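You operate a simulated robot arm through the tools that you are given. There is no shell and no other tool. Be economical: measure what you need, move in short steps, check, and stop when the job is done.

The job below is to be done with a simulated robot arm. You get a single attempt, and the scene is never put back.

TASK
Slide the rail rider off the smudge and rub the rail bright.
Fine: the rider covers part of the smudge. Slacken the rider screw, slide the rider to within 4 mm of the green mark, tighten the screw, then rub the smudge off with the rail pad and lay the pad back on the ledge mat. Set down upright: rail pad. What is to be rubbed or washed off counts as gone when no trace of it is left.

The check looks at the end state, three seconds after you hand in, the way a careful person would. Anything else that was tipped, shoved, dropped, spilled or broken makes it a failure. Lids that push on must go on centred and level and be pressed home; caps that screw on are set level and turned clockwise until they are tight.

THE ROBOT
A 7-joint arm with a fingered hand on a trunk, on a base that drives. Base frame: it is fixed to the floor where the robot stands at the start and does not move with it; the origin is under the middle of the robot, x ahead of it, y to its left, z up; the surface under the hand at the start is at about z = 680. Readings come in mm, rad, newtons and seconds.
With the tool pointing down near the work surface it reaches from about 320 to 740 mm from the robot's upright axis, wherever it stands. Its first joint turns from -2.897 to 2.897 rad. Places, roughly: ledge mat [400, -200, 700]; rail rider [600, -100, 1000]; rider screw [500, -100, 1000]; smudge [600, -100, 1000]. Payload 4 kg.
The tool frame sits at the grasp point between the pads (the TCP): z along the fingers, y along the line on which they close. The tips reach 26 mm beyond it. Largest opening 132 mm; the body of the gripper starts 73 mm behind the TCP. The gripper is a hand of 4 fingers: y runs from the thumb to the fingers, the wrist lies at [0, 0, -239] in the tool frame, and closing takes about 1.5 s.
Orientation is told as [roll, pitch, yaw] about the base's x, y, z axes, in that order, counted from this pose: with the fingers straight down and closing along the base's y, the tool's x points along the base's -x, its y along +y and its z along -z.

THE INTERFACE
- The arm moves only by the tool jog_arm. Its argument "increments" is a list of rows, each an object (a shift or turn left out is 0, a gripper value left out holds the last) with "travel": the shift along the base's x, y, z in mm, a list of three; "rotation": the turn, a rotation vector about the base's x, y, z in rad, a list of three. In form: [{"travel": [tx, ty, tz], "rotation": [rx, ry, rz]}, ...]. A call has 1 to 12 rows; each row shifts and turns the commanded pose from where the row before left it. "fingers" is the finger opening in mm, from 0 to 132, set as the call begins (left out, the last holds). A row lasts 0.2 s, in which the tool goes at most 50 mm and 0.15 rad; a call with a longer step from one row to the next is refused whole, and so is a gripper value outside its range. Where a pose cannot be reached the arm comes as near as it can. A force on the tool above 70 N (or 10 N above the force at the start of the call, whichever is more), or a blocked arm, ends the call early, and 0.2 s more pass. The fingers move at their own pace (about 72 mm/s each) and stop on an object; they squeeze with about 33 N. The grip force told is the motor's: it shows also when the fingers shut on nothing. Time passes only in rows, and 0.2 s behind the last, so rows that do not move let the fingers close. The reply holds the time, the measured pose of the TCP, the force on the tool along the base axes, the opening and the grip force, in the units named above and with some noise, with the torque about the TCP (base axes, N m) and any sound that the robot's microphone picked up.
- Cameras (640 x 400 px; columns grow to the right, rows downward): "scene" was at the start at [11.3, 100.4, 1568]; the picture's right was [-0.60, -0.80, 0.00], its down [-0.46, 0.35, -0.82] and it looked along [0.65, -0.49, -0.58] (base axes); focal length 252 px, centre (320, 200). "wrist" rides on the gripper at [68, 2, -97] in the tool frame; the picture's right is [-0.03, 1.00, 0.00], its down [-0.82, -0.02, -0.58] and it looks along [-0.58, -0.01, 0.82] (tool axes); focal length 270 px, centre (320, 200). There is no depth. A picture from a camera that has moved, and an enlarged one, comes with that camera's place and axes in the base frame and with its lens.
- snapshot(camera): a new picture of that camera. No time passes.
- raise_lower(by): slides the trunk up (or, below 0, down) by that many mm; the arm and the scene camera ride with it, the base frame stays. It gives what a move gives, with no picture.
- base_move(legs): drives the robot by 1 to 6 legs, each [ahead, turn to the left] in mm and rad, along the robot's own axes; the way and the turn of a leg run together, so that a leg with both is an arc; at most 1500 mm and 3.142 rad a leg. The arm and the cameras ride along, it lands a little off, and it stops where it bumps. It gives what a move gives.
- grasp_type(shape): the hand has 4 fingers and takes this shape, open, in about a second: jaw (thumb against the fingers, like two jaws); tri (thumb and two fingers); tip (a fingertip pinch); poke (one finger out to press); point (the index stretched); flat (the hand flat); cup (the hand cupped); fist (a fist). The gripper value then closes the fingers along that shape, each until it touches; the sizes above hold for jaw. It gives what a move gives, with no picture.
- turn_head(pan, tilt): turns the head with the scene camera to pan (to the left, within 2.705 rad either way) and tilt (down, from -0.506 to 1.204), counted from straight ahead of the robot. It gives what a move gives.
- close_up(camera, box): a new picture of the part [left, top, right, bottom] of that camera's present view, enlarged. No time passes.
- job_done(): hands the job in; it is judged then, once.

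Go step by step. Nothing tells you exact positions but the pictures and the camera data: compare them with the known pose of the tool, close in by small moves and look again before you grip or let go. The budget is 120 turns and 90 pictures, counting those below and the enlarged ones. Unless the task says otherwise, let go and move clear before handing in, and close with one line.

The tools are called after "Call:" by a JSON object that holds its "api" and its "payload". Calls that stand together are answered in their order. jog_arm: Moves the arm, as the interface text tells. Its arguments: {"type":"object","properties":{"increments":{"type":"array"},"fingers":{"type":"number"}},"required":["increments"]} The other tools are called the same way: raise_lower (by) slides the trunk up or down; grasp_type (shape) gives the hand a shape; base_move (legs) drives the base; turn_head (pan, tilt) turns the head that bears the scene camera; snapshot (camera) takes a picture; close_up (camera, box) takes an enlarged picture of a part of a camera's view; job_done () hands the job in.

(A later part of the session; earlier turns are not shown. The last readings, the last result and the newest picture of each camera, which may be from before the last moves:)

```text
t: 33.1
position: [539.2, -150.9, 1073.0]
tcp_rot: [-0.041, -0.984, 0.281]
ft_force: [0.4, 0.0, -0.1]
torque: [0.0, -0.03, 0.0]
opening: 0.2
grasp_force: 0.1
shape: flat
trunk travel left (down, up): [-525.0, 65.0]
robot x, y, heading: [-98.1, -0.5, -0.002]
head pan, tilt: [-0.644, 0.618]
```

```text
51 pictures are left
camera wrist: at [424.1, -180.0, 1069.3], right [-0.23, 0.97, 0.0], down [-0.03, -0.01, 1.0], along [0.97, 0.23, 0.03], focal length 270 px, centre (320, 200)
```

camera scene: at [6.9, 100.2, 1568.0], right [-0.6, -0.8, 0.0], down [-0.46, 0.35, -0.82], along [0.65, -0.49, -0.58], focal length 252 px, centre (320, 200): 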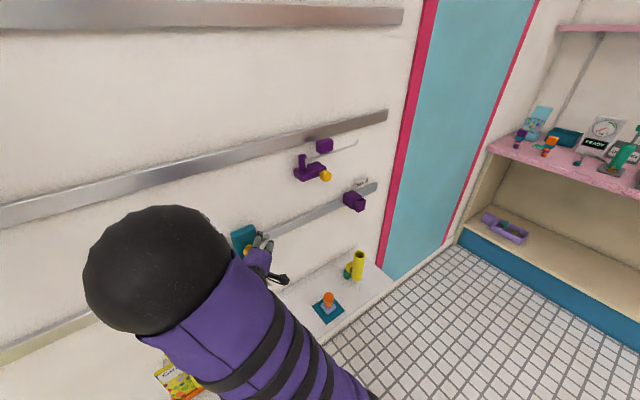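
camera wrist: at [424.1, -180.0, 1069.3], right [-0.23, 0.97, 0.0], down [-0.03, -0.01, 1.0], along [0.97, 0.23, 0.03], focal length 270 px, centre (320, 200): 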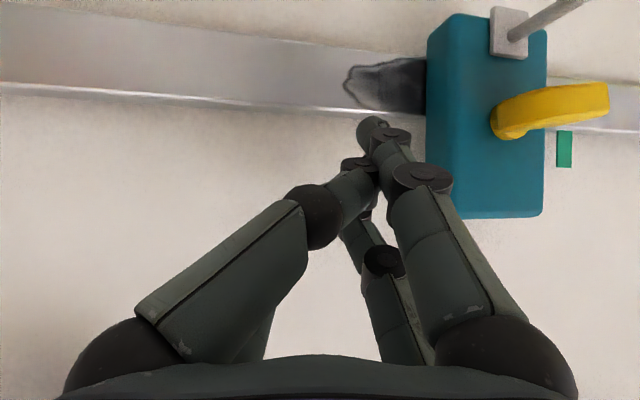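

The fingertips sit beside the rider's -y side and near the wall. Pushing +y.

Call:
{"api": "jog_arm", "payload": {"increments": [{"travel": [0, 10, 0]}, {"travel": [0, 10, 0]}, {"travel": [0, 10, 0]}, {"travel": [0, 8, 0]}, {"travel": [0, 8, 0]}, {"travel": [0, 8, 0]}, {"travel": [0, 8, 0]}, {"travel": [0, 8, 0]}, {"travel": [0, 0, 0]}]}}

Call:
{"api": "snapshot", "payload": {"camera": "wrist"}}

```text
t: 35.1
position: [537.1, -84.3, 1072.6]
tcp_rot: [-0.037, -0.982, 0.278]
ft_force: [-14.9, -18.3, -4.2]
torque: [-0.35, 0.38, 0.03]
opening: 126.2
grasp_force: 0.0
shape: flat
trunk travel left (down, up): [-525.0, 65.0]
robot x, y, heading: [-103.3, -1.9, -0.002]
head pan, tilt: [-0.644, 0.618]
```

```text
50 pictures are left
camera wrist: at [422.2, -112.7, 1069.6], right [-0.23, 0.97, 0.0], down [-0.03, -0.01, 1.0], along [0.97, 0.23, 0.03], focal length 270 px, centre (320, 200)
```

wrist: 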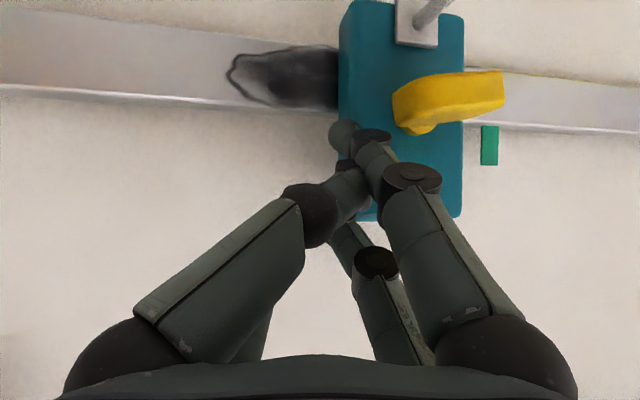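

It's sliding under about 18 N. Continuing in steps.

Call:
{"api": "jog_arm", "payload": {"increments": [{"travel": [0, 8, 0]}, {"travel": [0, 8, 0]}, {"travel": [0, 8, 0]}, {"travel": [0, 8, 0]}, {"travel": [0, 8, 0]}, {"travel": [0, 0, 0]}]}}

Call:
{"api": "snapshot", "payload": {"camera": "wrist"}}

```text
t: 36.5
position: [536.0, -49.5, 1072.3]
tcp_rot: [-0.036, -0.981, 0.271]
ft_force: [-21.9, -30.8, -5.9]
torque: [-0.39, 0.41, -0.28]
opening: 126.3
grasp_force: 0.0
shape: flat
trunk travel left (down, up): [-525.0, 65.0]
robot x, y, heading: [-99.1, -1.3, -0.002]
head pan, tilt: [-0.644, 0.618]
```

```text
49 pictures are left
camera wrist: at [420.9, -76.9, 1070.0], right [-0.22, 0.97, 0.0], down [-0.02, -0.01, 1.0], along [0.97, 0.22, 0.03], focal length 270 px, centre (320, 200)
```

wrist: 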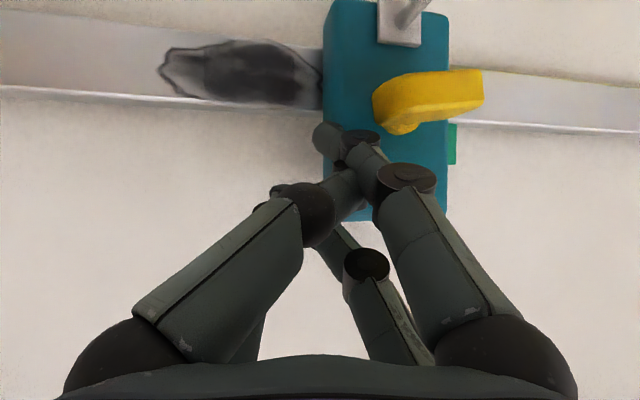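

Call:
{"api": "jog_arm", "payload": {"increments": [{"travel": [1, 8, 0]}, {"travel": [1, 8, 0]}, {"travel": [1, 8, 0]}, {"travel": [0, 8, 0]}, {"travel": [0, 0, 0]}]}}

Call:
{"api": "snapshot", "payload": {"camera": "wrist"}}

```text
t: 37.8
position: [536.7, -19.8, 1071.7]
tcp_rot: [-0.039, -0.977, 0.27]
ft_force: [-44.4, -33.7, -4.0]
torque: [-0.32, 0.5, -0.28]
opening: 126.1
grasp_force: 0.1
shape: flat
trunk travel left (down, up): [-525.0, 65.0]
robot x, y, heading: [-100.3, 2.3, -0.006]
head pan, tilt: [-0.644, 0.618]
```

```text
48 pictures are left
camera wrist: at [421.2, -46.4, 1070.0], right [-0.22, 0.98, 0.0], down [-0.02, 0.0, 1.0], along [0.97, 0.22, 0.02], focal length 270 px, centre (320, 200)
```

wrist: 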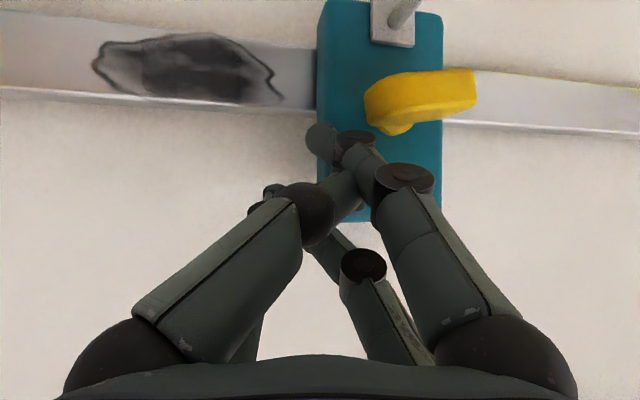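

The smudge is fully clear and the rider centre is at about y=17, so roughly 32 mm remains. Continuing, with x eased slightly.

Call:
{"api": "jog_arm", "payload": {"increments": [{"travel": [-1, 8, 0]}, {"travel": [-1, 8, 0]}, {"travel": [0, 8, 0]}, {"travel": [0, 0, 0]}]}}

Call:
{"api": "snapshot", "payload": {"camera": "wrist"}}

```text
t: 38.8
position: [535.7, 4.8, 1072.7]
tcp_rot: [-0.037, -0.981, 0.268]
ft_force: [-34.2, -35.6, -4.5]
torque: [-0.34, 0.53, -0.42]
opening: 125.8
grasp_force: 0.0
shape: flat
trunk travel left (down, up): [-525.0, 65.0]
robot x, y, heading: [-101.5, 1.2, -0.002]
head pan, tilt: [-0.644, 0.618]
```

```text
47 pictures are left
camera wrist: at [421.3, -22.5, 1069.8], right [-0.22, 0.98, 0.0], down [-0.02, -0.01, 1.0], along [0.97, 0.22, 0.03], focal length 270 px, centre (320, 200)
```

wrist: 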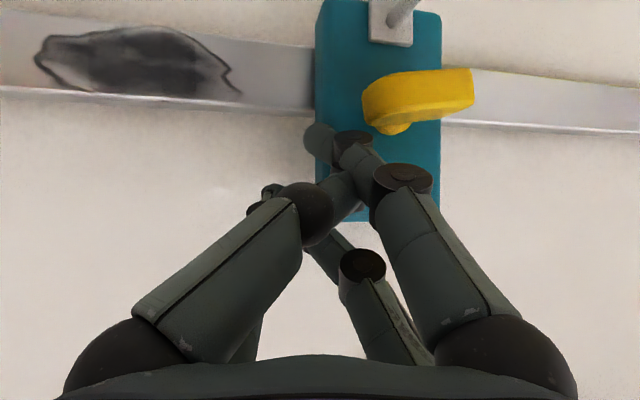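

Call:
{"api": "jog_arm", "payload": {"increments": [{"travel": [0, 5, 0]}, {"travel": [0, 4, 0]}, {"travel": [0, 0, 0]}, {"travel": [0, -12, 0]}, {"travel": [-15, -8, 4]}, {"travel": [-20, 0, 6]}, {"travel": [-20, 0, 6], "rotation": [0, 0, -0.12]}, {"travel": [-20, 10, 6], "rotation": [0, 0, -0.12]}, {"travel": [0, 30, 0]}, {"travel": [0, 30, 0]}, {"travel": [0, 0, 0]}]}}

Call:
{"api": "grasp_type", "payload": {"shape": "jaw"}}

Call:
{"api": "snapshot", "payload": {"camera": "wrist"}}

```text
t: 41.1
position: [465.6, 73.5, 1095.7]
tcp_rot: [-0.043, -0.983, 0.042]
ft_force: [-0.4, 0.1, 0.3]
torque: [-0.04, -0.02, 0.02]
opening: 0.0
grasp_force: 0.0
shape: flat
trunk travel left (down, up): [-525.0, 65.0]
robot x, y, heading: [-102.8, -0.8, -0.001]
head pan, tilt: [-0.644, 0.618]
```

```text
t: 42.0
position: [464.5, 73.3, 1095.0]
tcp_rot: [-0.042, -0.984, 0.041]
ft_force: [0.2, 0.8, 0.0]
torque: [0.0, -0.02, 0.03]
opening: 132.1
grasp_force: 0.1
shape: jaw
trunk travel left (down, up): [-525.0, 65.0]
robot x, y, heading: [-100.4, -1.4, -0.001]
head pan, tilt: [-0.644, 0.618]
```

```text
46 pictures are left
camera wrist: at [346.9, 73.7, 1093.2], right [0.01, 1.0, 0.0], down [-0.03, 0.0, 1.0], along [1.0, -0.01, 0.03], focal length 270 px, centre (320, 200)
```

wrist: 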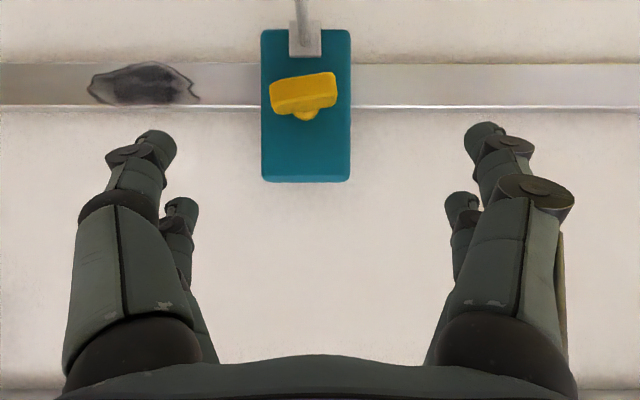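

I'll measure this precisely with zooms from both cameras.

Call:
{"api": "close_up", "payload": {"camera": "wrist", "box": [230, 10, 390, 190]}}

Call:
{"api": "close_up", "payload": {"camera": "scene", "box": [140, 150, 300, 290]}}

```text
2.22 times, centred on (310, 100) of wrist
camera zoom: at [346.9, 73.7, 1093.2], right [0.01, 1.0, 0.0], down [-0.03, 0.0, 1.0], along [1.0, -0.01, 0.03], focal length 601 px, centre (342, 422)
```

zoom: 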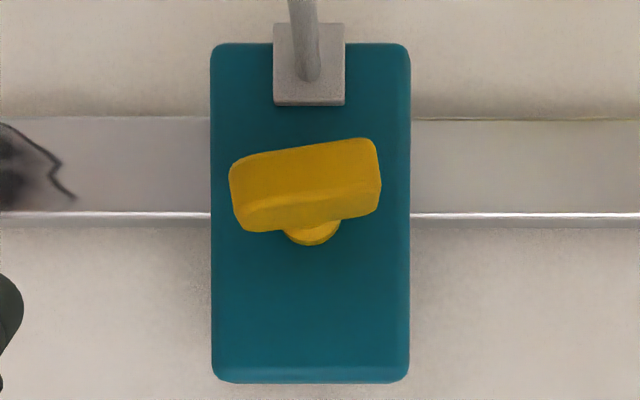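

```text
2.86 times, centred on (220, 220) of scene
camera zoom: at [-89.6, 100.1, 1568.0], right [-0.6, -0.8, 0.0], down [-0.46, 0.35, -0.82], along [0.65, -0.49, -0.58], focal length 720 px, centre (606, 143)
```

zoom: 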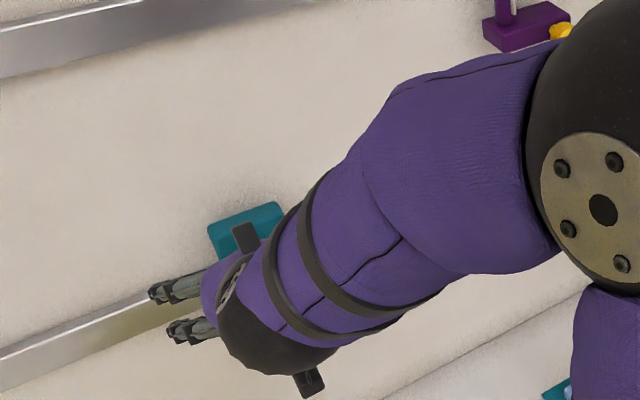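

The rider centre measures y≈61, while the mark averages y≈49.7, so I overshot by about 11 mm. I'll cage the wing as before (that dragged the rider well), shift back, and then tighten.

Call:
{"api": "jog_arm", "payload": {"increments": [{"travel": [10, -6, -20], "rotation": [-0.08, 0, 0]}, {"travel": [12, -6, -20], "rotation": [-0.08, 0, 0]}, {"travel": [14, 0, -12]}, {"travel": [16, 0, -6]}, {"travel": [0, 0, 0]}], "fingers": 90}}

Call:
{"api": "snapshot", "payload": {"camera": "wrist"}}

```text
t: 43.2
position: [517.7, 60.7, 1037.6]
tcp_rot: [-0.325, -0.959, 0.274]
ft_force: [-0.1, 0.3, -0.1]
torque: [0.0, -0.04, 0.01]
opening: 90.4
grasp_force: 0.0
shape: jaw
trunk travel left (down, up): [-525.0, 65.0]
robot x, y, heading: [-103.5, -0.7, -0.003]
head pan, tilt: [-0.644, 0.618]
```

```text
43 pictures are left
camera wrist: at [399.1, 60.5, 1034.3], right [0.01, 0.99, -0.16], down [-0.03, 0.16, 0.99], along [1.0, 0.0, 0.03], focal length 270 px, centre (320, 200)
```

wrist: 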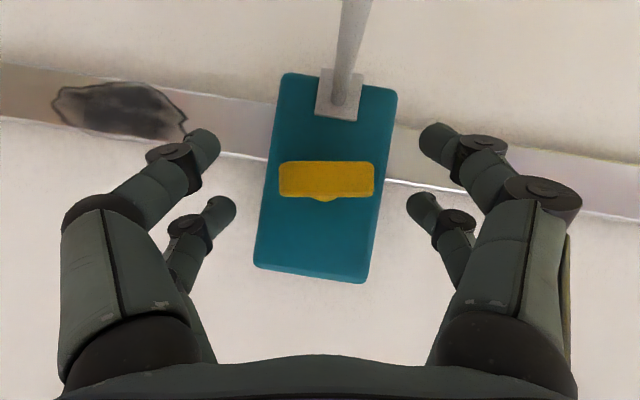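

Well aligned with the wing. Closing.

Call:
{"api": "jog_arm", "payload": {"increments": [{"travel": [0, 0, 0]}, {"travel": [0, 0, 0]}, {"travel": [0, 0, 0]}, {"travel": [0, 0, 0]}, {"travel": [0, 0, 0]}, {"travel": [0, 0, 0]}, {"travel": [0, 0, 0]}], "fingers": 14}}

Call:
{"api": "snapshot", "payload": {"camera": "wrist"}}

```text
t: 44.9
position: [515.7, 60.3, 1036.9]
tcp_rot: [-0.32, -0.958, 0.272]
ft_force: [-15.1, -5.1, -7.6]
torque: [-0.05, -0.11, -0.13]
opening: 4.9
grasp_force: 32.9
shape: jaw
trunk travel left (down, up): [-525.0, 65.0]
robot x, y, heading: [-98.7, -2.3, -0.002]
head pan, tilt: [-0.644, 0.618]
```

```text
42 pictures are left
camera wrist: at [397.4, 60.3, 1034.3], right [0.01, 0.99, -0.16], down [-0.03, 0.16, 0.99], along [1.0, 0.0, 0.03], focal length 270 px, centre (320, 200)
```

wrist: 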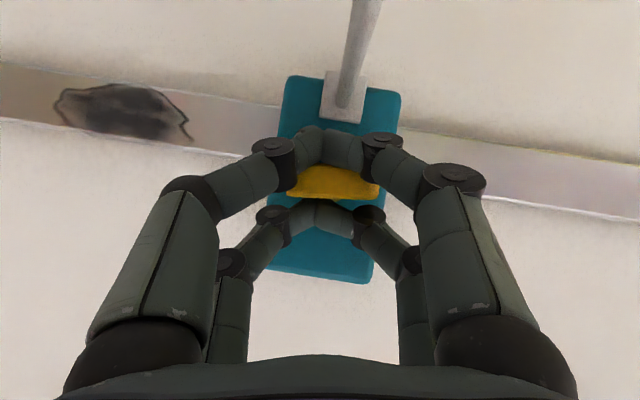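

Caged. Shifting -y.

Call:
{"api": "jog_arm", "payload": {"increments": [{"travel": [0, -4, 0]}, {"travel": [0, -4, 0]}, {"travel": [0, -4, 0]}, {"travel": [0, 0, 0]}]}}

Call:
{"api": "snapshot", "payload": {"camera": "wrist"}}

```text
t: 45.9
position: [516.9, 50.7, 1037.1]
tcp_rot: [-0.325, -0.961, 0.278]
ft_force: [-7.2, 10.0, -1.7]
torque: [0.06, -0.11, 0.13]
opening: 3.6
grasp_force: 33.1
shape: jaw
trunk travel left (down, up): [-525.0, 65.0]
robot x, y, heading: [-102.5, 0.8, -0.002]
head pan, tilt: [-0.644, 0.618]
```

```text
41 pictures are left
camera wrist: at [397.7, 49.7, 1034.2], right [0.01, 0.99, -0.16], down [-0.03, 0.16, 0.99], along [1.0, 0.0, 0.03], focal length 270 px, centre (320, 200)
```

wrist: 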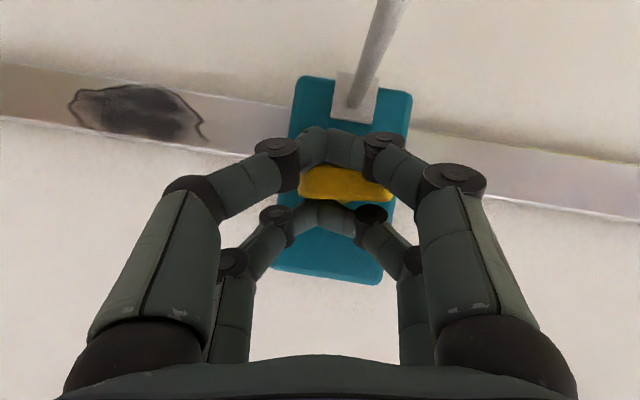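

The rider has followed about 5 mm so far. Shifting 6 mm more.

Call:
{"api": "jog_arm", "payload": {"increments": [{"travel": [0, -3, 0]}, {"travel": [0, -3, 0]}, {"travel": [0, 0, 0]}]}}

Call:
{"api": "snapshot", "payload": {"camera": "wrist"}}

```text
t: 46.6
position: [518.1, 43.1, 1037.1]
tcp_rot: [-0.323, -0.962, 0.275]
ft_force: [-3.1, 3.0, -0.5]
torque: [0.0, -0.05, 0.01]
opening: 3.2
grasp_force: 33.1
shape: jaw
trunk travel left (down, up): [-525.0, 65.0]
robot x, y, heading: [-99.2, -1.3, 0.002]
head pan, tilt: [-0.644, 0.618]
```

```text
40 pictures are left
camera wrist: at [398.2, 41.5, 1034.2], right [0.01, 0.99, -0.16], down [-0.03, 0.16, 0.99], along [1.0, -0.01, 0.03], focal length 270 px, centre (320, 200)
```

wrist: 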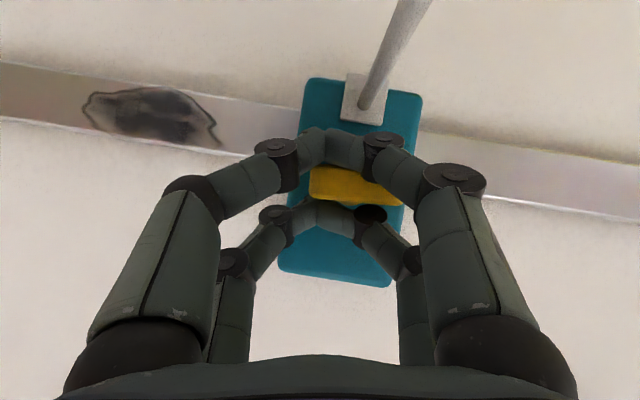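

The rider is now at about 53. Another small shift.

Call:
{"api": "jog_arm", "payload": {"increments": [{"travel": [0, -3, 0]}, {"travel": [0, -2, 0]}, {"travel": [0, 0, 0]}]}}

Call:
{"api": "snapshot", "payload": {"camera": "wrist"}}

```text
t: 47.5
position: [515.9, 38.5, 1038.1]
tcp_rot: [-0.323, -0.962, 0.275]
ft_force: [-0.9, 3.3, 1.1]
torque: [0.02, -0.09, 0.03]
opening: 3.5
grasp_force: 33.0
shape: jaw
trunk travel left (down, up): [-525.0, 65.0]
robot x, y, heading: [-97.8, -2.4, 0.001]
head pan, tilt: [-0.644, 0.618]
```

```text
39 pictures are left
camera wrist: at [398.1, 37.4, 1034.0], right [0.01, 0.99, -0.16], down [-0.03, 0.16, 0.99], along [1.0, 0.0, 0.03], focal length 270 px, centre (320, 200)
```

wrist: 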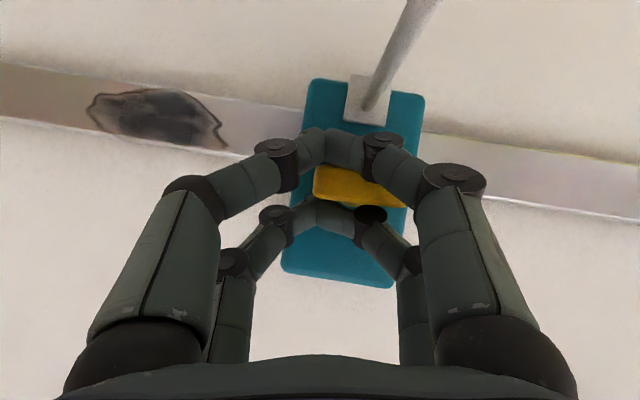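

I'll open, back off, and measure squarely before tightening.

Call:
{"api": "jog_arm", "payload": {"increments": [{"travel": [0, 0, 0]}, {"travel": [0, 0, 0]}, {"travel": [0, 0, 0]}, {"travel": [0, 0, 0]}, {"travel": [-15, 4, 6]}, {"travel": [-15, 4, 15], "rotation": [0.08, 0, 0]}, {"travel": [-15, 3, 15], "rotation": [0.08, 0, 0]}, {"travel": [-10, 0, 15]}, {"travel": [0, 0, 0]}], "fingers": 100}}

Call:
{"api": "close_up", "payload": {"camera": "wrist", "box": [230, 10, 390, 190]}}

```text
t: 49.5
position: [464.1, 48.3, 1087.9]
tcp_rot: [-0.042, -0.984, 0.041]
ft_force: [-1.7, 0.1, -0.2]
torque: [-0.01, -0.05, -0.06]
opening: 99.7
grasp_force: 0.1
shape: jaw
trunk travel left (down, up): [-525.0, 65.0]
robot x, y, heading: [-100.4, 2.3, -0.008]
head pan, tilt: [-0.644, 0.618]
```

```text
2.22 times, centred on (310, 100) of wrist
camera zoom: at [345.1, 48.7, 1086.1], right [0.01, 1.0, 0.0], down [-0.03, 0.0, 1.0], along [1.0, -0.01, 0.03], focal length 601 px, centre (342, 422)
```

zoom: 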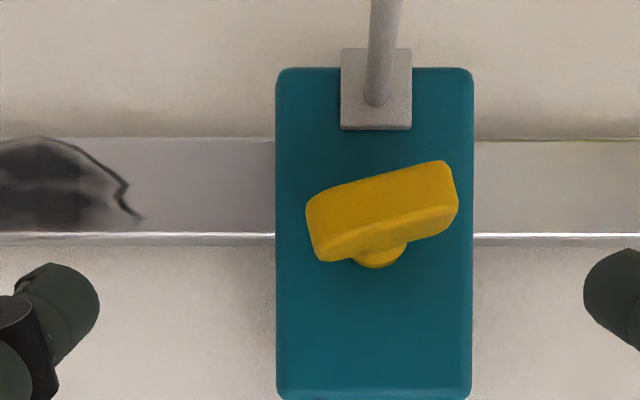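

The rider is still near 57.5, because it slipped back on release. Instead I'll straddle it with the open jaw offset to -y and close partway, so only the right fingers nudge it about 8 mm toward -y.

Call:
{"api": "jog_arm", "payload": {"increments": [{"travel": [10, -4, 4]}, {"travel": [16, -4, 0]}, {"travel": [20, 0, -4]}, {"travel": [20, 0, -6]}, {"travel": [20, 0, -7]}, {"travel": [0, 0, 0]}], "fingers": 131}}

Call:
{"api": "snapshot", "payload": {"camera": "wrist"}}

```text
t: 50.9
position: [547.6, 39.9, 1075.2]
tcp_rot: [-0.04, -0.984, 0.039]
ft_force: [-0.3, -0.4, -0.7]
torque: [0.01, -0.02, -0.03]
opening: 130.9
grasp_force: 0.0
shape: jaw
trunk travel left (down, up): [-525.0, 65.0]
robot x, y, heading: [-103.9, 0.5, -0.004]
head pan, tilt: [-0.644, 0.618]
```

```text
37 pictures are left
camera wrist: at [429.6, 40.9, 1072.6], right [0.01, 1.0, 0.0], down [-0.03, 0.0, 1.0], along [1.0, -0.01, 0.03], focal length 270 px, centre (320, 200)
```

wrist: 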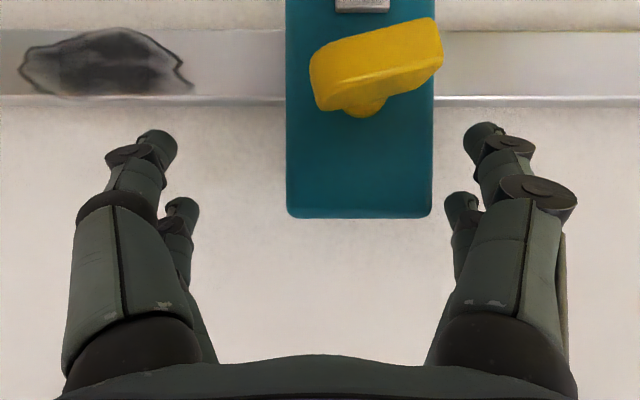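

Call:
{"api": "jog_arm", "payload": {"increments": [{"travel": [0, 0, 0]}, {"travel": [0, 0, 0]}, {"travel": [0, 0, 0]}, {"travel": [0, 0, 0]}], "fingers": 88}}

Call:
{"api": "snapshot", "payload": {"camera": "wrist"}}

```text
t: 51.9
position: [548.7, 41.7, 1076.0]
tcp_rot: [-0.042, -0.985, 0.042]
ft_force: [-0.4, 3.8, -1.2]
torque: [-0.03, 0.04, 0.07]
opening: 90.8
grasp_force: 0.0
shape: jaw
trunk travel left (down, up): [-525.0, 65.0]
robot x, y, heading: [-100.3, 1.3, -0.001]
head pan, tilt: [-0.644, 0.618]
```

```text
36 pictures are left
camera wrist: at [429.6, 41.8, 1072.7], right [0.01, 1.0, 0.0], down [-0.03, 0.0, 1.0], along [1.0, -0.01, 0.03], focal length 270 px, centre (320, 200)
```

wrist: 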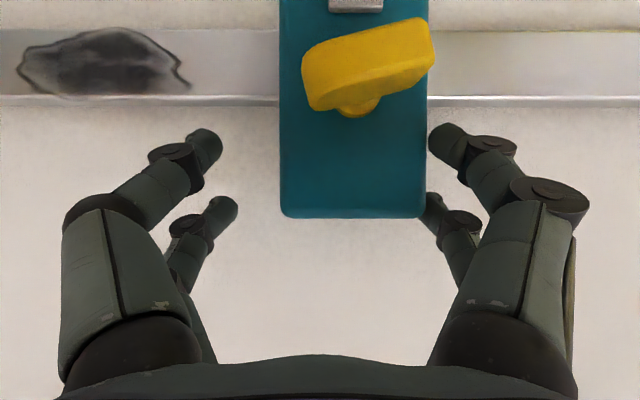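

That works with light force; the centre is now about 54.7. I'll jog the hand -5 mm with the fingers in contact.

Call:
{"api": "jog_arm", "payload": {"increments": [{"travel": [0, -2.5, 0]}, {"travel": [0, -2.5, 0]}, {"travel": [0, 0, 0]}]}}

Call:
{"api": "snapshot", "payload": {"camera": "wrist"}}

```text
t: 52.6
position: [549.1, 36.3, 1075.3]
tcp_rot: [-0.041, -0.984, 0.045]
ft_force: [0.0, 6.5, 0.6]
torque: [0.12, 0.0, 0.06]
opening: 91.2
grasp_force: 0.0
shape: jaw
trunk travel left (down, up): [-525.0, 65.0]
robot x, y, heading: [-104.1, -1.1, -0.004]
head pan, tilt: [-0.644, 0.618]
```

```text
35 pictures are left
camera wrist: at [429.5, 36.2, 1072.2], right [0.01, 1.0, 0.0], down [-0.03, 0.0, 1.0], along [1.0, -0.01, 0.03], focal length 270 px, centre (320, 200)
```

wrist: 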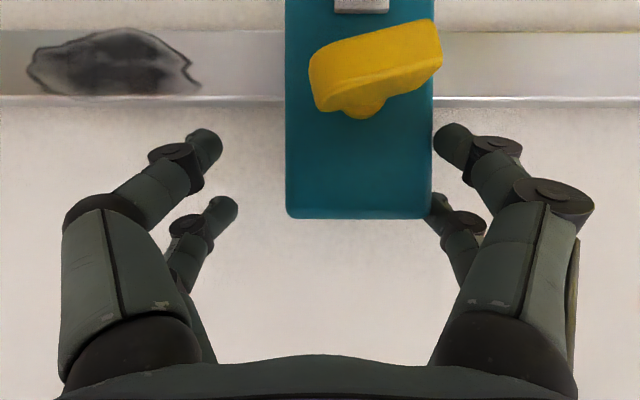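

Call:
{"api": "jog_arm", "payload": {"increments": [{"travel": [0, -2, 0]}, {"travel": [0, -2, 0]}, {"travel": [0, 0, 0]}]}}

Call:
{"api": "close_up", "payload": {"camera": "wrist", "box": [160, 0, 480, 230]}}

```text
t: 53.5
position: [548.6, 31.9, 1076.2]
tcp_rot: [-0.04, -0.984, 0.043]
ft_force: [-0.2, 6.9, -0.3]
torque: [0.09, 0.03, 0.06]
opening: 91.3
grasp_force: 0.2
shape: jaw
trunk travel left (down, up): [-525.0, 65.0]
robot x, y, heading: [-102.6, -4.4, 0.002]
head pan, tilt: [-0.644, 0.618]
```

```text
1.74 times, centred on (320, 115) of wrist
camera zoom: at [429.6, 32.5, 1072.4], right [0.01, 1.0, 0.0], down [-0.03, 0.0, 1.0], along [1.0, -0.01, 0.03], focal length 470 px, centre (320, 348)
```

zoom: 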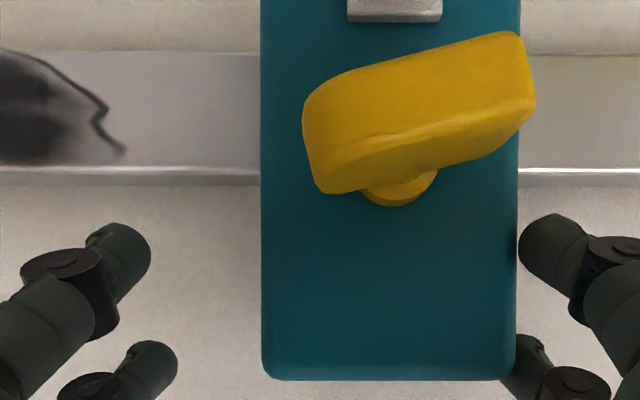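

The rider centre is now about y=49, matching the mark to within about 1 mm. I'll back off and cage the wing to tighten it, matching its tilt of about 15°.

Call:
{"api": "jog_arm", "payload": {"increments": [{"travel": [0, 0, 0]}, {"travel": [0, 6, 0]}, {"travel": [-20, 5, 5]}, {"travel": [-20, 3, 5], "rotation": [-0.12, 0, 0]}, {"travel": [-20, 3, 0], "rotation": [-0.12, 0, 0]}, {"travel": [-10, 0, -15]}, {"travel": [8, 0, -18]}, {"travel": [15, 0, -10]}, {"travel": [16, 0, -6]}, {"travel": [0, 0, 0]}], "fingers": 120}}

Call:
{"api": "snapshot", "payload": {"camera": "wrist"}}

```text
t: 55.6
position: [517.3, 49.2, 1036.1]
tcp_rot: [-0.45, -0.933, 0.377]
ft_force: [-0.7, 0.1, -0.1]
torque: [0.05, -0.06, -0.02]
opening: 119.9
grasp_force: 0.1
shape: jaw
trunk travel left (down, up): [-525.0, 65.0]
robot x, y, heading: [-101.5, 0.0, -0.0]
head pan, tilt: [-0.644, 0.618]
```

```text
33 pictures are left
camera wrist: at [399.3, 48.5, 1033.1], right [0.01, 0.97, -0.24], down [-0.03, 0.24, 0.97], along [1.0, 0.0, 0.03], focal length 270 px, centre (320, 200)
```

wrist: 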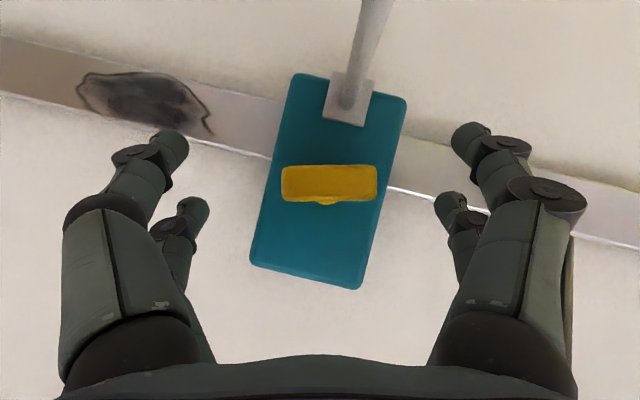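

Call:
{"api": "jog_arm", "payload": {"increments": [{"travel": [0, 1.5, 0]}, {"travel": [0, 0, 0]}, {"travel": [0, 0, 0]}, {"travel": [0, 0, 0]}, {"travel": [0, 0, 0]}, {"travel": [0, 0, 0]}, {"travel": [0, 0, 0]}, {"travel": [0, 0, 0]}], "fingers": 14}}

Call:
{"api": "jog_arm", "payload": {"increments": [{"travel": [0, -0.5, 0], "rotation": [0.1, 0, 0]}, {"travel": [0, -0.5, 0], "rotation": [0.1, 0, 0]}, {"travel": [0, -0.5, 0], "rotation": [0.1, 0, 0]}, {"travel": [0, -0.5, 0], "rotation": [0.1, 0, 0]}, {"travel": [0, 0, 0]}]}}

Call:
{"api": "snapshot", "payload": {"camera": "wrist"}}

```text
t: 57.5
position: [517.5, 49.9, 1035.3]
tcp_rot: [-0.448, -0.933, 0.376]
ft_force: [-5.6, -3.2, -8.3]
torque: [0.63, -0.08, -0.33]
opening: 16.6
grasp_force: 32.9
shape: jaw
trunk travel left (down, up): [-525.0, 65.0]
robot x, y, heading: [-97.2, 0.6, -0.001]
head pan, tilt: [-0.644, 0.618]
```

```text
t: 58.6
position: [516.2, 51.0, 1035.7]
tcp_rot: [0.247, -0.968, -0.194]
ft_force: [-11.5, 5.3, -19.9]
torque: [-0.43, -0.16, 0.5]
opening: 10.8
grasp_force: 33.2
shape: jaw
trunk travel left (down, up): [-525.0, 65.0]
robot x, y, heading: [-100.1, 2.5, 0.001]
head pan, tilt: [-0.644, 0.618]
```

```text
32 pictures are left
camera wrist: at [397.8, 51.2, 1032.2], right [0.0, 0.99, 0.16], down [-0.03, -0.16, 0.99], along [1.0, -0.01, 0.02], focal length 270 px, centre (320, 200)
```

wrist: 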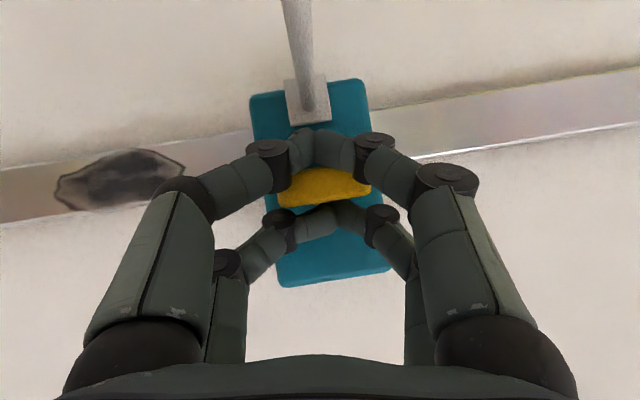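

The wing follows, with torque still low. I'll keep tightening.

Call:
{"api": "jog_arm", "payload": {"increments": [{"travel": [0, -0.5, 0], "rotation": [0.1, 0, 0]}, {"travel": [0, -0.5, -0.2], "rotation": [0.1, 0, 0]}, {"travel": [0, -0.5, -0.2], "rotation": [0.1, 0, 0]}, {"travel": [0, -0.4, -0.3], "rotation": [0.1, 0, 0]}, {"travel": [0, 0, 0]}]}}

Call:
{"api": "snapshot", "payload": {"camera": "wrist"}}

```text
t: 59.9
position: [512.3, 46.9, 1037.3]
tcp_rot: [0.828, -0.8, -0.651]
ft_force: [-38.0, -2.4, 1.1]
torque: [-1.08, 0.41, 0.48]
opening: 11.6
grasp_force: 32.4
shape: jaw
trunk travel left (down, up): [-525.0, 65.0]
robot x, y, heading: [-103.4, -0.5, -0.0]
head pan, tilt: [-0.644, 0.618]
```

```text
31 pictures are left
camera wrist: at [393.4, 48.8, 1034.7], right [0.0, 0.85, 0.53], down [-0.03, -0.53, 0.85], along [1.0, -0.02, 0.02], focal length 270 px, centre (320, 200)
```

wrist: 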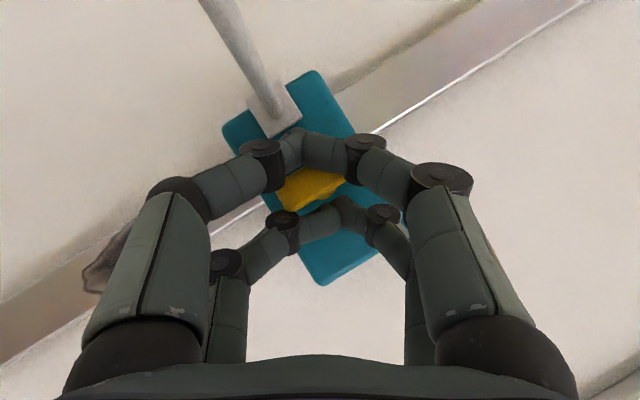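

The wing now lags the hand and torque is climbing, so it's getting tight. A bit further to confirm.

Call:
{"api": "jog_arm", "payload": {"increments": [{"travel": [1, 0, -0.3], "rotation": [0.1, 0, 0]}, {"travel": [1, 0, -0.3], "rotation": [0.1, 0, 0]}, {"travel": [0, 0, 0]}]}}

Call:
{"api": "close_up", "payload": {"camera": "wrist", "box": [200, 50, 440, 300]}}

```text
t: 60.6
position: [512.6, 46.5, 1032.3]
tcp_rot: [1.026, -0.663, -0.78]
ft_force: [-43.6, -7.2, -12.3]
torque: [-0.54, 0.54, 0.41]
opening: 11.7
grasp_force: 33.3
shape: jaw
trunk travel left (down, up): [-525.0, 65.0]
robot x, y, heading: [-98.9, -0.8, -0.002]
head pan, tilt: [-0.644, 0.618]
```

```text
1.60 times, centred on (320, 175) of wrist
camera zoom: at [394.0, 48.9, 1032.9], right [0.01, 0.72, 0.69], down [-0.02, -0.69, 0.72], along [1.0, -0.02, 0.01], focal length 432 px, centre (320, 240)
```

zoom: 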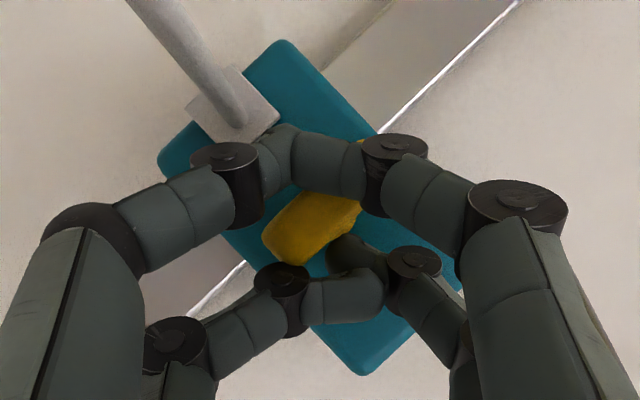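

The wing stops at about 10° past horizontal while the fingers slip round it. I'll release, back off, and inspect.

Call:
{"api": "jog_arm", "payload": {"increments": [{"travel": [0, 0, 0]}, {"travel": [0, 0, 0]}, {"travel": [0, 0, 0]}, {"travel": [-15, -4, 3]}, {"travel": [-15, -6, 8]}, {"travel": [-15, 0, 10], "rotation": [-0.14, 0, 0]}, {"travel": [-15, 4, 10], "rotation": [-0.14, 0, 0]}, {"travel": [0, 4, 10], "rotation": [-0.14, 0, 0]}, {"travel": [0, 4, 10], "rotation": [-0.14, 0, 0]}, {"travel": [0, 0, 0], "rotation": [-0.14, 0, 0]}, {"travel": [0, 0, 0], "rotation": [-0.07, 0, 0]}, {"travel": [0, 0, 0]}], "fingers": 70}}

Call:
{"api": "close_up", "payload": {"camera": "wrist", "box": [200, 0, 440, 190]}}

```text
t: 63.2
position: [459.5, 47.5, 1085.3]
tcp_rot: [-0.059, -0.987, 0.058]
ft_force: [0.0, -0.4, 0.0]
torque: [-0.01, 0.02, 0.0]
opening: 69.6
grasp_force: 0.1
shape: jaw
trunk travel left (down, up): [-525.0, 65.0]
robot x, y, heading: [-102.4, -0.8, -0.002]
head pan, tilt: [-0.644, 0.618]
```

```text
2.11 times, centred on (320, 95) of wrist
camera zoom: at [341.0, 48.1, 1082.4], right [0.01, 1.0, -0.01], down [-0.03, 0.01, 1.0], along [1.0, -0.01, 0.03], focal length 569 px, centre (320, 421)
```

zoom: 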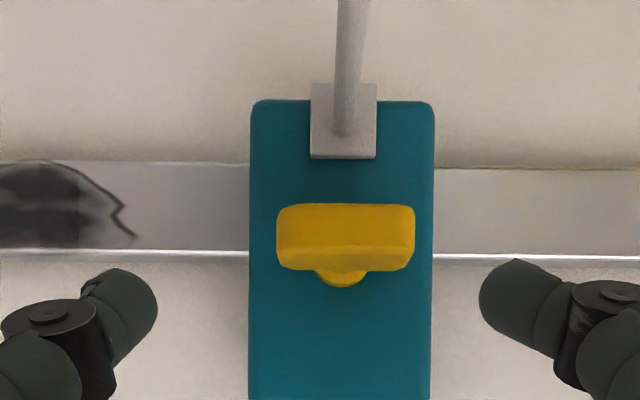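

The wing is back exactly horizontal as at the start, with firm resistance, so it's tight. The rider reads about y=52, so I'll verify from the same camera pose where I saw the mark before, which cancels the bias.

Call:
{"api": "jog_arm", "payload": {"increments": [{"travel": [0, -20, 10]}, {"travel": [0, -20, 10], "rotation": [0.01, 0, 0]}, {"travel": [10, -20, 8]}, {"travel": [16, -5.5, 0]}, {"travel": [0, 0, 0]}]}}

Call:
{"api": "snapshot", "payload": {"camera": "wrist"}}

Call:
{"api": "close_up", "payload": {"camera": "wrist", "box": [160, 0, 480, 180]}}

```text
t: 64.5
position: [486.2, -17.0, 1113.0]
tcp_rot: [-0.04, -0.985, 0.041]
ft_force: [-0.4, 0.8, 0.2]
torque: [0.03, -0.01, 0.0]
opening: 69.6
grasp_force: 0.0
shape: jaw
trunk travel left (down, up): [-525.0, 65.0]
robot x, y, heading: [-97.2, -1.0, -0.006]
head pan, tilt: [-0.644, 0.618]
```

```text
28 pictures are left
camera wrist: at [367.4, -17.2, 1109.9], right [0.01, 1.0, 0.0], down [-0.03, 0.0, 1.0], along [1.0, -0.01, 0.03], focal length 270 px, centre (320, 200)
```

wrist: 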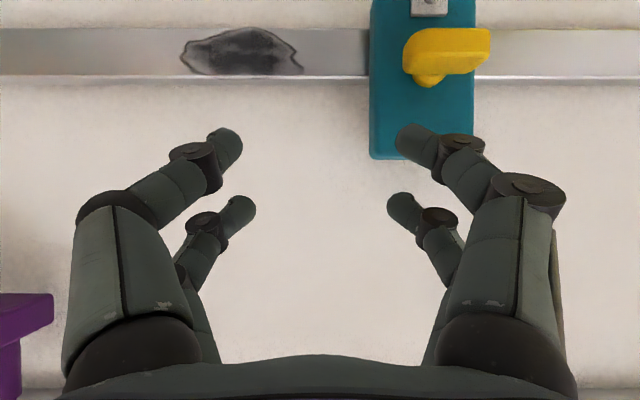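

```text
2.00 times, centred on (320, 90) of wrist
camera zoom: at [367.4, -17.2, 1109.9], right [0.01, 1.0, 0.0], down [-0.03, 0.0, 1.0], along [1.0, -0.01, 0.03], focal length 541 px, centre (320, 420)
```

zoom: 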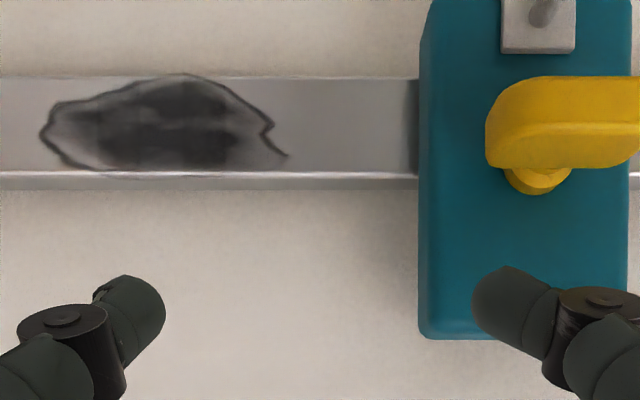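

From the same pose, the rider comes out about 3 to 4 mm to the +y side of the mark, which is too close to the limit. It drifted during tightening. I'll nudge it from the +y side with the right fingers, which also tests how tight the screw is.

Call:
{"api": "jog_arm", "payload": {"increments": [{"travel": [0, 20, 0]}, {"travel": [0, 20, 0]}, {"travel": [10, 18, -6]}, {"travel": [16, 0, -10]}, {"travel": [18, 0, -10]}, {"travel": [18, 0, -11]}, {"travel": [0, 0, 0]}], "fingers": 131}}

Call:
{"api": "jog_arm", "payload": {"increments": [{"travel": [0, 0, 0]}, {"travel": [0, 0, 0]}, {"travel": [0, 0, 0]}, {"travel": [0, -3, 0]}, {"travel": [0, -3, 0]}, {"travel": [0, 0, 0]}], "fingers": 88}}

Call:
{"api": "close_up", "payload": {"camera": "wrist", "box": [160, 0, 480, 230]}}

```text
t: 66.0
position: [548.7, 40.5, 1076.5]
tcp_rot: [-0.042, -0.986, 0.042]
ft_force: [0.3, 0.6, 0.5]
torque: [0.0, -0.01, 0.04]
opening: 130.8
grasp_force: 0.1
shape: jaw
trunk travel left (down, up): [-525.0, 65.0]
robot x, y, heading: [-103.4, 1.3, -0.005]
head pan, tilt: [-0.644, 0.618]
```

```text
t: 67.5
position: [547.3, 35.3, 1076.9]
tcp_rot: [-0.041, -0.985, 0.04]
ft_force: [0.7, 5.0, -0.5]
torque: [0.08, 0.01, 0.05]
opening: 90.5
grasp_force: 0.0
shape: jaw
trunk travel left (down, up): [-525.0, 65.0]
robot x, y, heading: [-101.9, 0.3, 0.004]
head pan, tilt: [-0.644, 0.618]
```

```text
1.74 times, centred on (320, 115) of wrist
camera zoom: at [429.2, 36.1, 1073.6], right [0.01, 1.0, 0.0], down [-0.03, 0.0, 1.0], along [1.0, -0.01, 0.03], focal length 470 px, centre (320, 348)
```

zoom: 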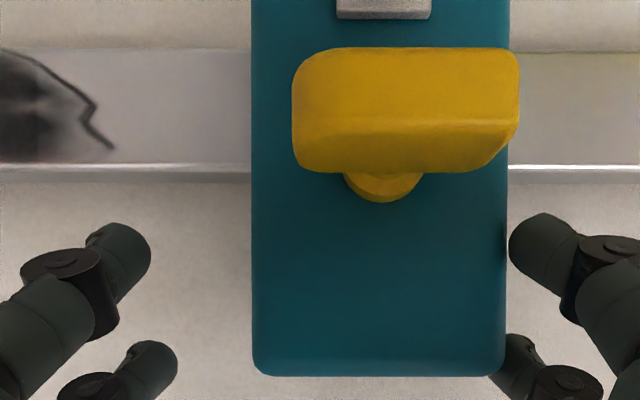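

It reads about 50 now. I'll press another few mm to see whether it holds firm.

Call:
{"api": "jog_arm", "payload": {"increments": [{"travel": [0, -2, 0]}, {"travel": [0, -2, 0]}, {"travel": [0, 0, 0]}]}}

Call:
{"api": "close_up", "payload": {"camera": "wrist", "box": [160, 0, 480, 230]}}

```text
t: 68.2
position: [546.5, 31.6, 1075.9]
tcp_rot: [-0.04, -0.985, 0.043]
ft_force: [0.7, 5.7, -0.3]
torque: [0.03, 0.02, 0.06]
opening: 91.5
grasp_force: 0.1
shape: jaw
trunk travel left (down, up): [-525.0, 65.0]
robot x, y, heading: [-100.8, 2.6, -0.004]
head pan, tilt: [-0.644, 0.618]
```

```text
1.74 times, centred on (320, 115) of wrist
camera zoom: at [429.1, 31.7, 1073.6], right [0.01, 1.0, 0.0], down [-0.03, 0.0, 1.0], along [1.0, -0.01, 0.03], focal length 470 px, centre (320, 348)
```

zoom: 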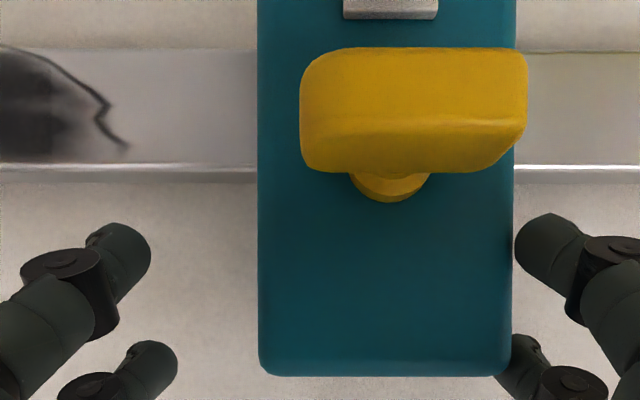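

The rider still slides under about 6 N, so the screw isn't tight; the wing may be half a turn from home. I'll use a real pinch on the wing's flats: bring the hand in from the +y side with a vertical closing axis, then turn clockwise 90°.

Call:
{"api": "jog_arm", "payload": {"increments": [{"travel": [0, 6, 0]}, {"travel": [-20, 6, 5]}, {"travel": [-25, 5, 8]}, {"travel": [-25, 5, 8]}, {"travel": [-22, 0, 0]}, {"travel": [0, 0, 0]}], "fingers": 110}}

Call:
{"api": "jog_arm", "payload": {"increments": [{"travel": [0, 0, 0], "rotation": [-0.14, 0, 0]}, {"travel": [0, 0, 0], "rotation": [-0.14, 0, 0]}, {"travel": [0, 0, 0], "rotation": [-0.14, 0, 0]}, {"travel": [0, 0, 0], "rotation": [-0.14, 0, 0]}, {"travel": [0, 0, 0], "rotation": [-0.14, 0, 0]}, {"travel": [0, 0, 0], "rotation": [-0.14, 0, 0]}, {"travel": [0, 0, 0], "rotation": [-0.14, 0, 0]}, {"travel": [0, 0, 0], "rotation": [-0.14, 0, 0]}, {"travel": [0, 0, 0], "rotation": [-0.14, 0, 0]}, {"travel": [0, 0, 0], "rotation": [-0.14, 0, 0]}, {"travel": [0, 0, 0], "rotation": [-0.12, 0, 0]}, {"travel": [0, 0, 0]}], "fingers": 40}}

Call:
{"api": "snapshot", "payload": {"camera": "wrist"}}

```text
t: 69.7
position: [454.7, 50.8, 1098.2]
tcp_rot: [-0.042, -0.985, 0.042]
ft_force: [-0.5, 0.0, 0.1]
torque: [0.04, 0.0, 0.0]
opening: 109.7
grasp_force: 0.1
shape: jaw
trunk travel left (down, up): [-525.0, 65.0]
robot x, y, heading: [-100.5, 1.5, -0.006]
head pan, tilt: [-0.644, 0.618]
```

```text
t: 72.2
position: [414.8, -2.4, 1044.7]
tcp_rot: [-1.24, -0.504, 0.918]
ft_force: [-0.6, -0.1, 0.5]
torque: [0.01, -0.01, -0.03]
opening: 39.8
grasp_force: 0.0
shape: jaw
out of reach, approached as far as the arm can: row 5, 6, 7, 8, 9, 10, 11
trunk travel left (down, up): [-525.0, 65.0]
robot x, y, heading: [-101.3, -0.1, -0.005]
head pan, tilt: [-0.644, 0.618]
```

```text
24 pictures are left
camera wrist: at [295.3, -6.2, 1037.5], right [0.03, 0.58, -0.82], down [-0.06, 0.82, 0.57], along [1.0, 0.03, 0.06], focal length 270 px, centre (320, 200)
```

wrist: 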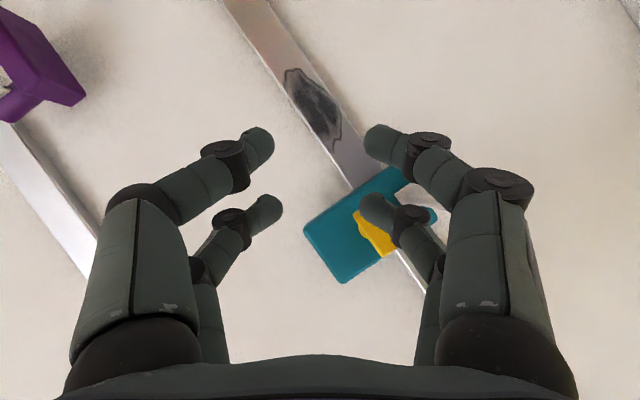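

The arm can't roll that far. I'll return to straight, re-cage the wing more deeply and exactly aligned, and turn from 0 to +90°.

Call:
{"api": "jog_arm", "payload": {"increments": [{"travel": [0, 0, 25], "rotation": [0.14, 0, 0]}, {"travel": [0, 10, 25], "rotation": [0.14, 0, 0]}, {"travel": [10, 20, 5], "rotation": [0.14, 0, 0]}, {"travel": [20, 20, 0], "rotation": [0.14, 0, 0]}, {"travel": [10, 0, 0], "rotation": [0.14, 0, 0]}, {"travel": [0, 0, 0], "rotation": [0.14, 0, 0]}, {"travel": [0, 0, 0], "rotation": [0.12, 0, 0]}, {"travel": [0, 0, 0]}], "fingers": 90}}

Call:
{"api": "snapshot", "payload": {"camera": "wrist"}}

```text
t: 74.0
position: [453.7, 48.6, 1098.5]
tcp_rot: [-0.029, -1.01, 0.007]
ft_force: [0.2, 0.0, -0.6]
torque: [-0.01, -0.03, -0.03]
opening: 89.7
grasp_force: 0.0
shape: jaw
trunk travel left (down, up): [-525.0, 65.0]
robot x, y, heading: [-100.9, 0.7, 0.0]
head pan, tilt: [-0.644, 0.618]
```

```text
23 pictures are left
camera wrist: at [335.6, 50.3, 1093.2], right [0.03, 1.0, 0.01], down [-0.06, 0.0, 1.0], along [1.0, -0.03, 0.06], focal length 270 px, centre (320, 200)
```

wrist: 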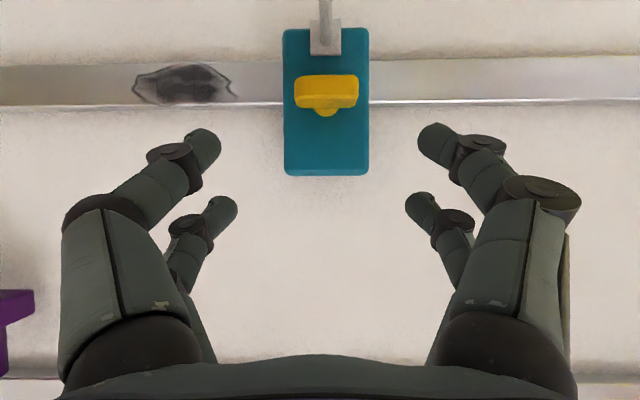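

Call:
{"api": "jog_arm", "payload": {"increments": [{"travel": [12, 0, -18], "rotation": [0, 0.025, 0.03]}, {"travel": [15, 0, -18]}, {"travel": [20, 0, -15]}, {"travel": [20, 0, -10]}, {"travel": [0, 0, 0]}], "fingers": 90}}

Call:
{"api": "snapshot", "payload": {"camera": "wrist"}}

```text
t: 75.2
position: [519.4, 47.5, 1038.4]
tcp_rot: [-0.03, -0.986, 0.037]
ft_force: [0.3, 0.2, 0.6]
torque: [0.01, 0.0, 0.03]
opening: 89.9
grasp_force: 0.1
shape: jaw
trunk travel left (down, up): [-525.0, 65.0]
robot x, y, heading: [-102.2, -2.9, 0.001]
head pan, tilt: [-0.644, 0.618]
```

```text
22 pictures are left
camera wrist: at [401.5, 47.7, 1034.8], right [0.0, 1.0, 0.0], down [-0.03, 0.0, 1.0], along [1.0, 0.0, 0.03], focal length 270 px, centre (320, 200)
```

wrist: 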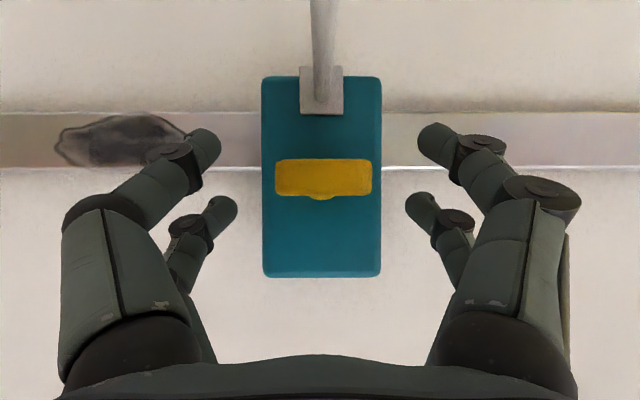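

Call:
{"api": "jog_arm", "payload": {"increments": [{"travel": [2, 0, 0]}, {"travel": [0, 0, 0]}, {"travel": [0, 0, 0]}, {"travel": [0, 0, 0]}, {"travel": [0, 0, 0]}, {"travel": [0, 0, 0]}, {"travel": [0, 0, 0]}], "fingers": 5}}

Call:
{"api": "jog_arm", "payload": {"increments": [{"travel": [0, -0.3, 0], "rotation": [0.1, 0, 0]}, {"travel": [0, -0.3, 0], "rotation": [0.1, 0, 0]}, {"travel": [0, -0.3, 0], "rotation": [0.1, 0, 0]}, {"travel": [0, 0, 0]}]}}

Call:
{"api": "snapshot", "payload": {"camera": "wrist"}}

```text
t: 76.8
position: [519.0, 48.9, 1034.3]
tcp_rot: [-0.03, -0.978, 0.039]
ft_force: [-16.5, 0.2, -32.0]
torque: [0.16, -0.08, -0.4]
opening: 26.2
grasp_force: 33.0
shape: jaw
trunk travel left (down, up): [-525.0, 65.0]
robot x, y, heading: [-102.7, 0.2, -0.004]
head pan, tilt: [-0.644, 0.618]
```

```text
t: 77.8
position: [519.3, 46.9, 1031.9]
tcp_rot: [0.476, -0.917, -0.374]
ft_force: [-18.0, 0.3, -50.8]
torque: [-2.64, 0.02, -0.51]
opening: 24.9
grasp_force: 32.5
shape: jaw
trunk travel left (down, up): [-525.0, 65.0]
robot x, y, heading: [-99.3, -1.0, -0.0]
head pan, tilt: [-0.644, 0.618]
```

```text
21 pictures are left
camera wrist: at [400.5, 47.6, 1030.2], right [0.0, 0.95, 0.3], down [-0.01, -0.3, 0.95], along [1.0, -0.01, 0.01], focal length 270 px, centre (320, 200)
```

wrist: 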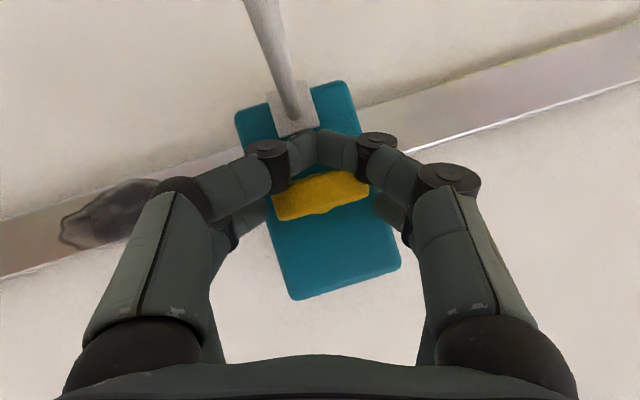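

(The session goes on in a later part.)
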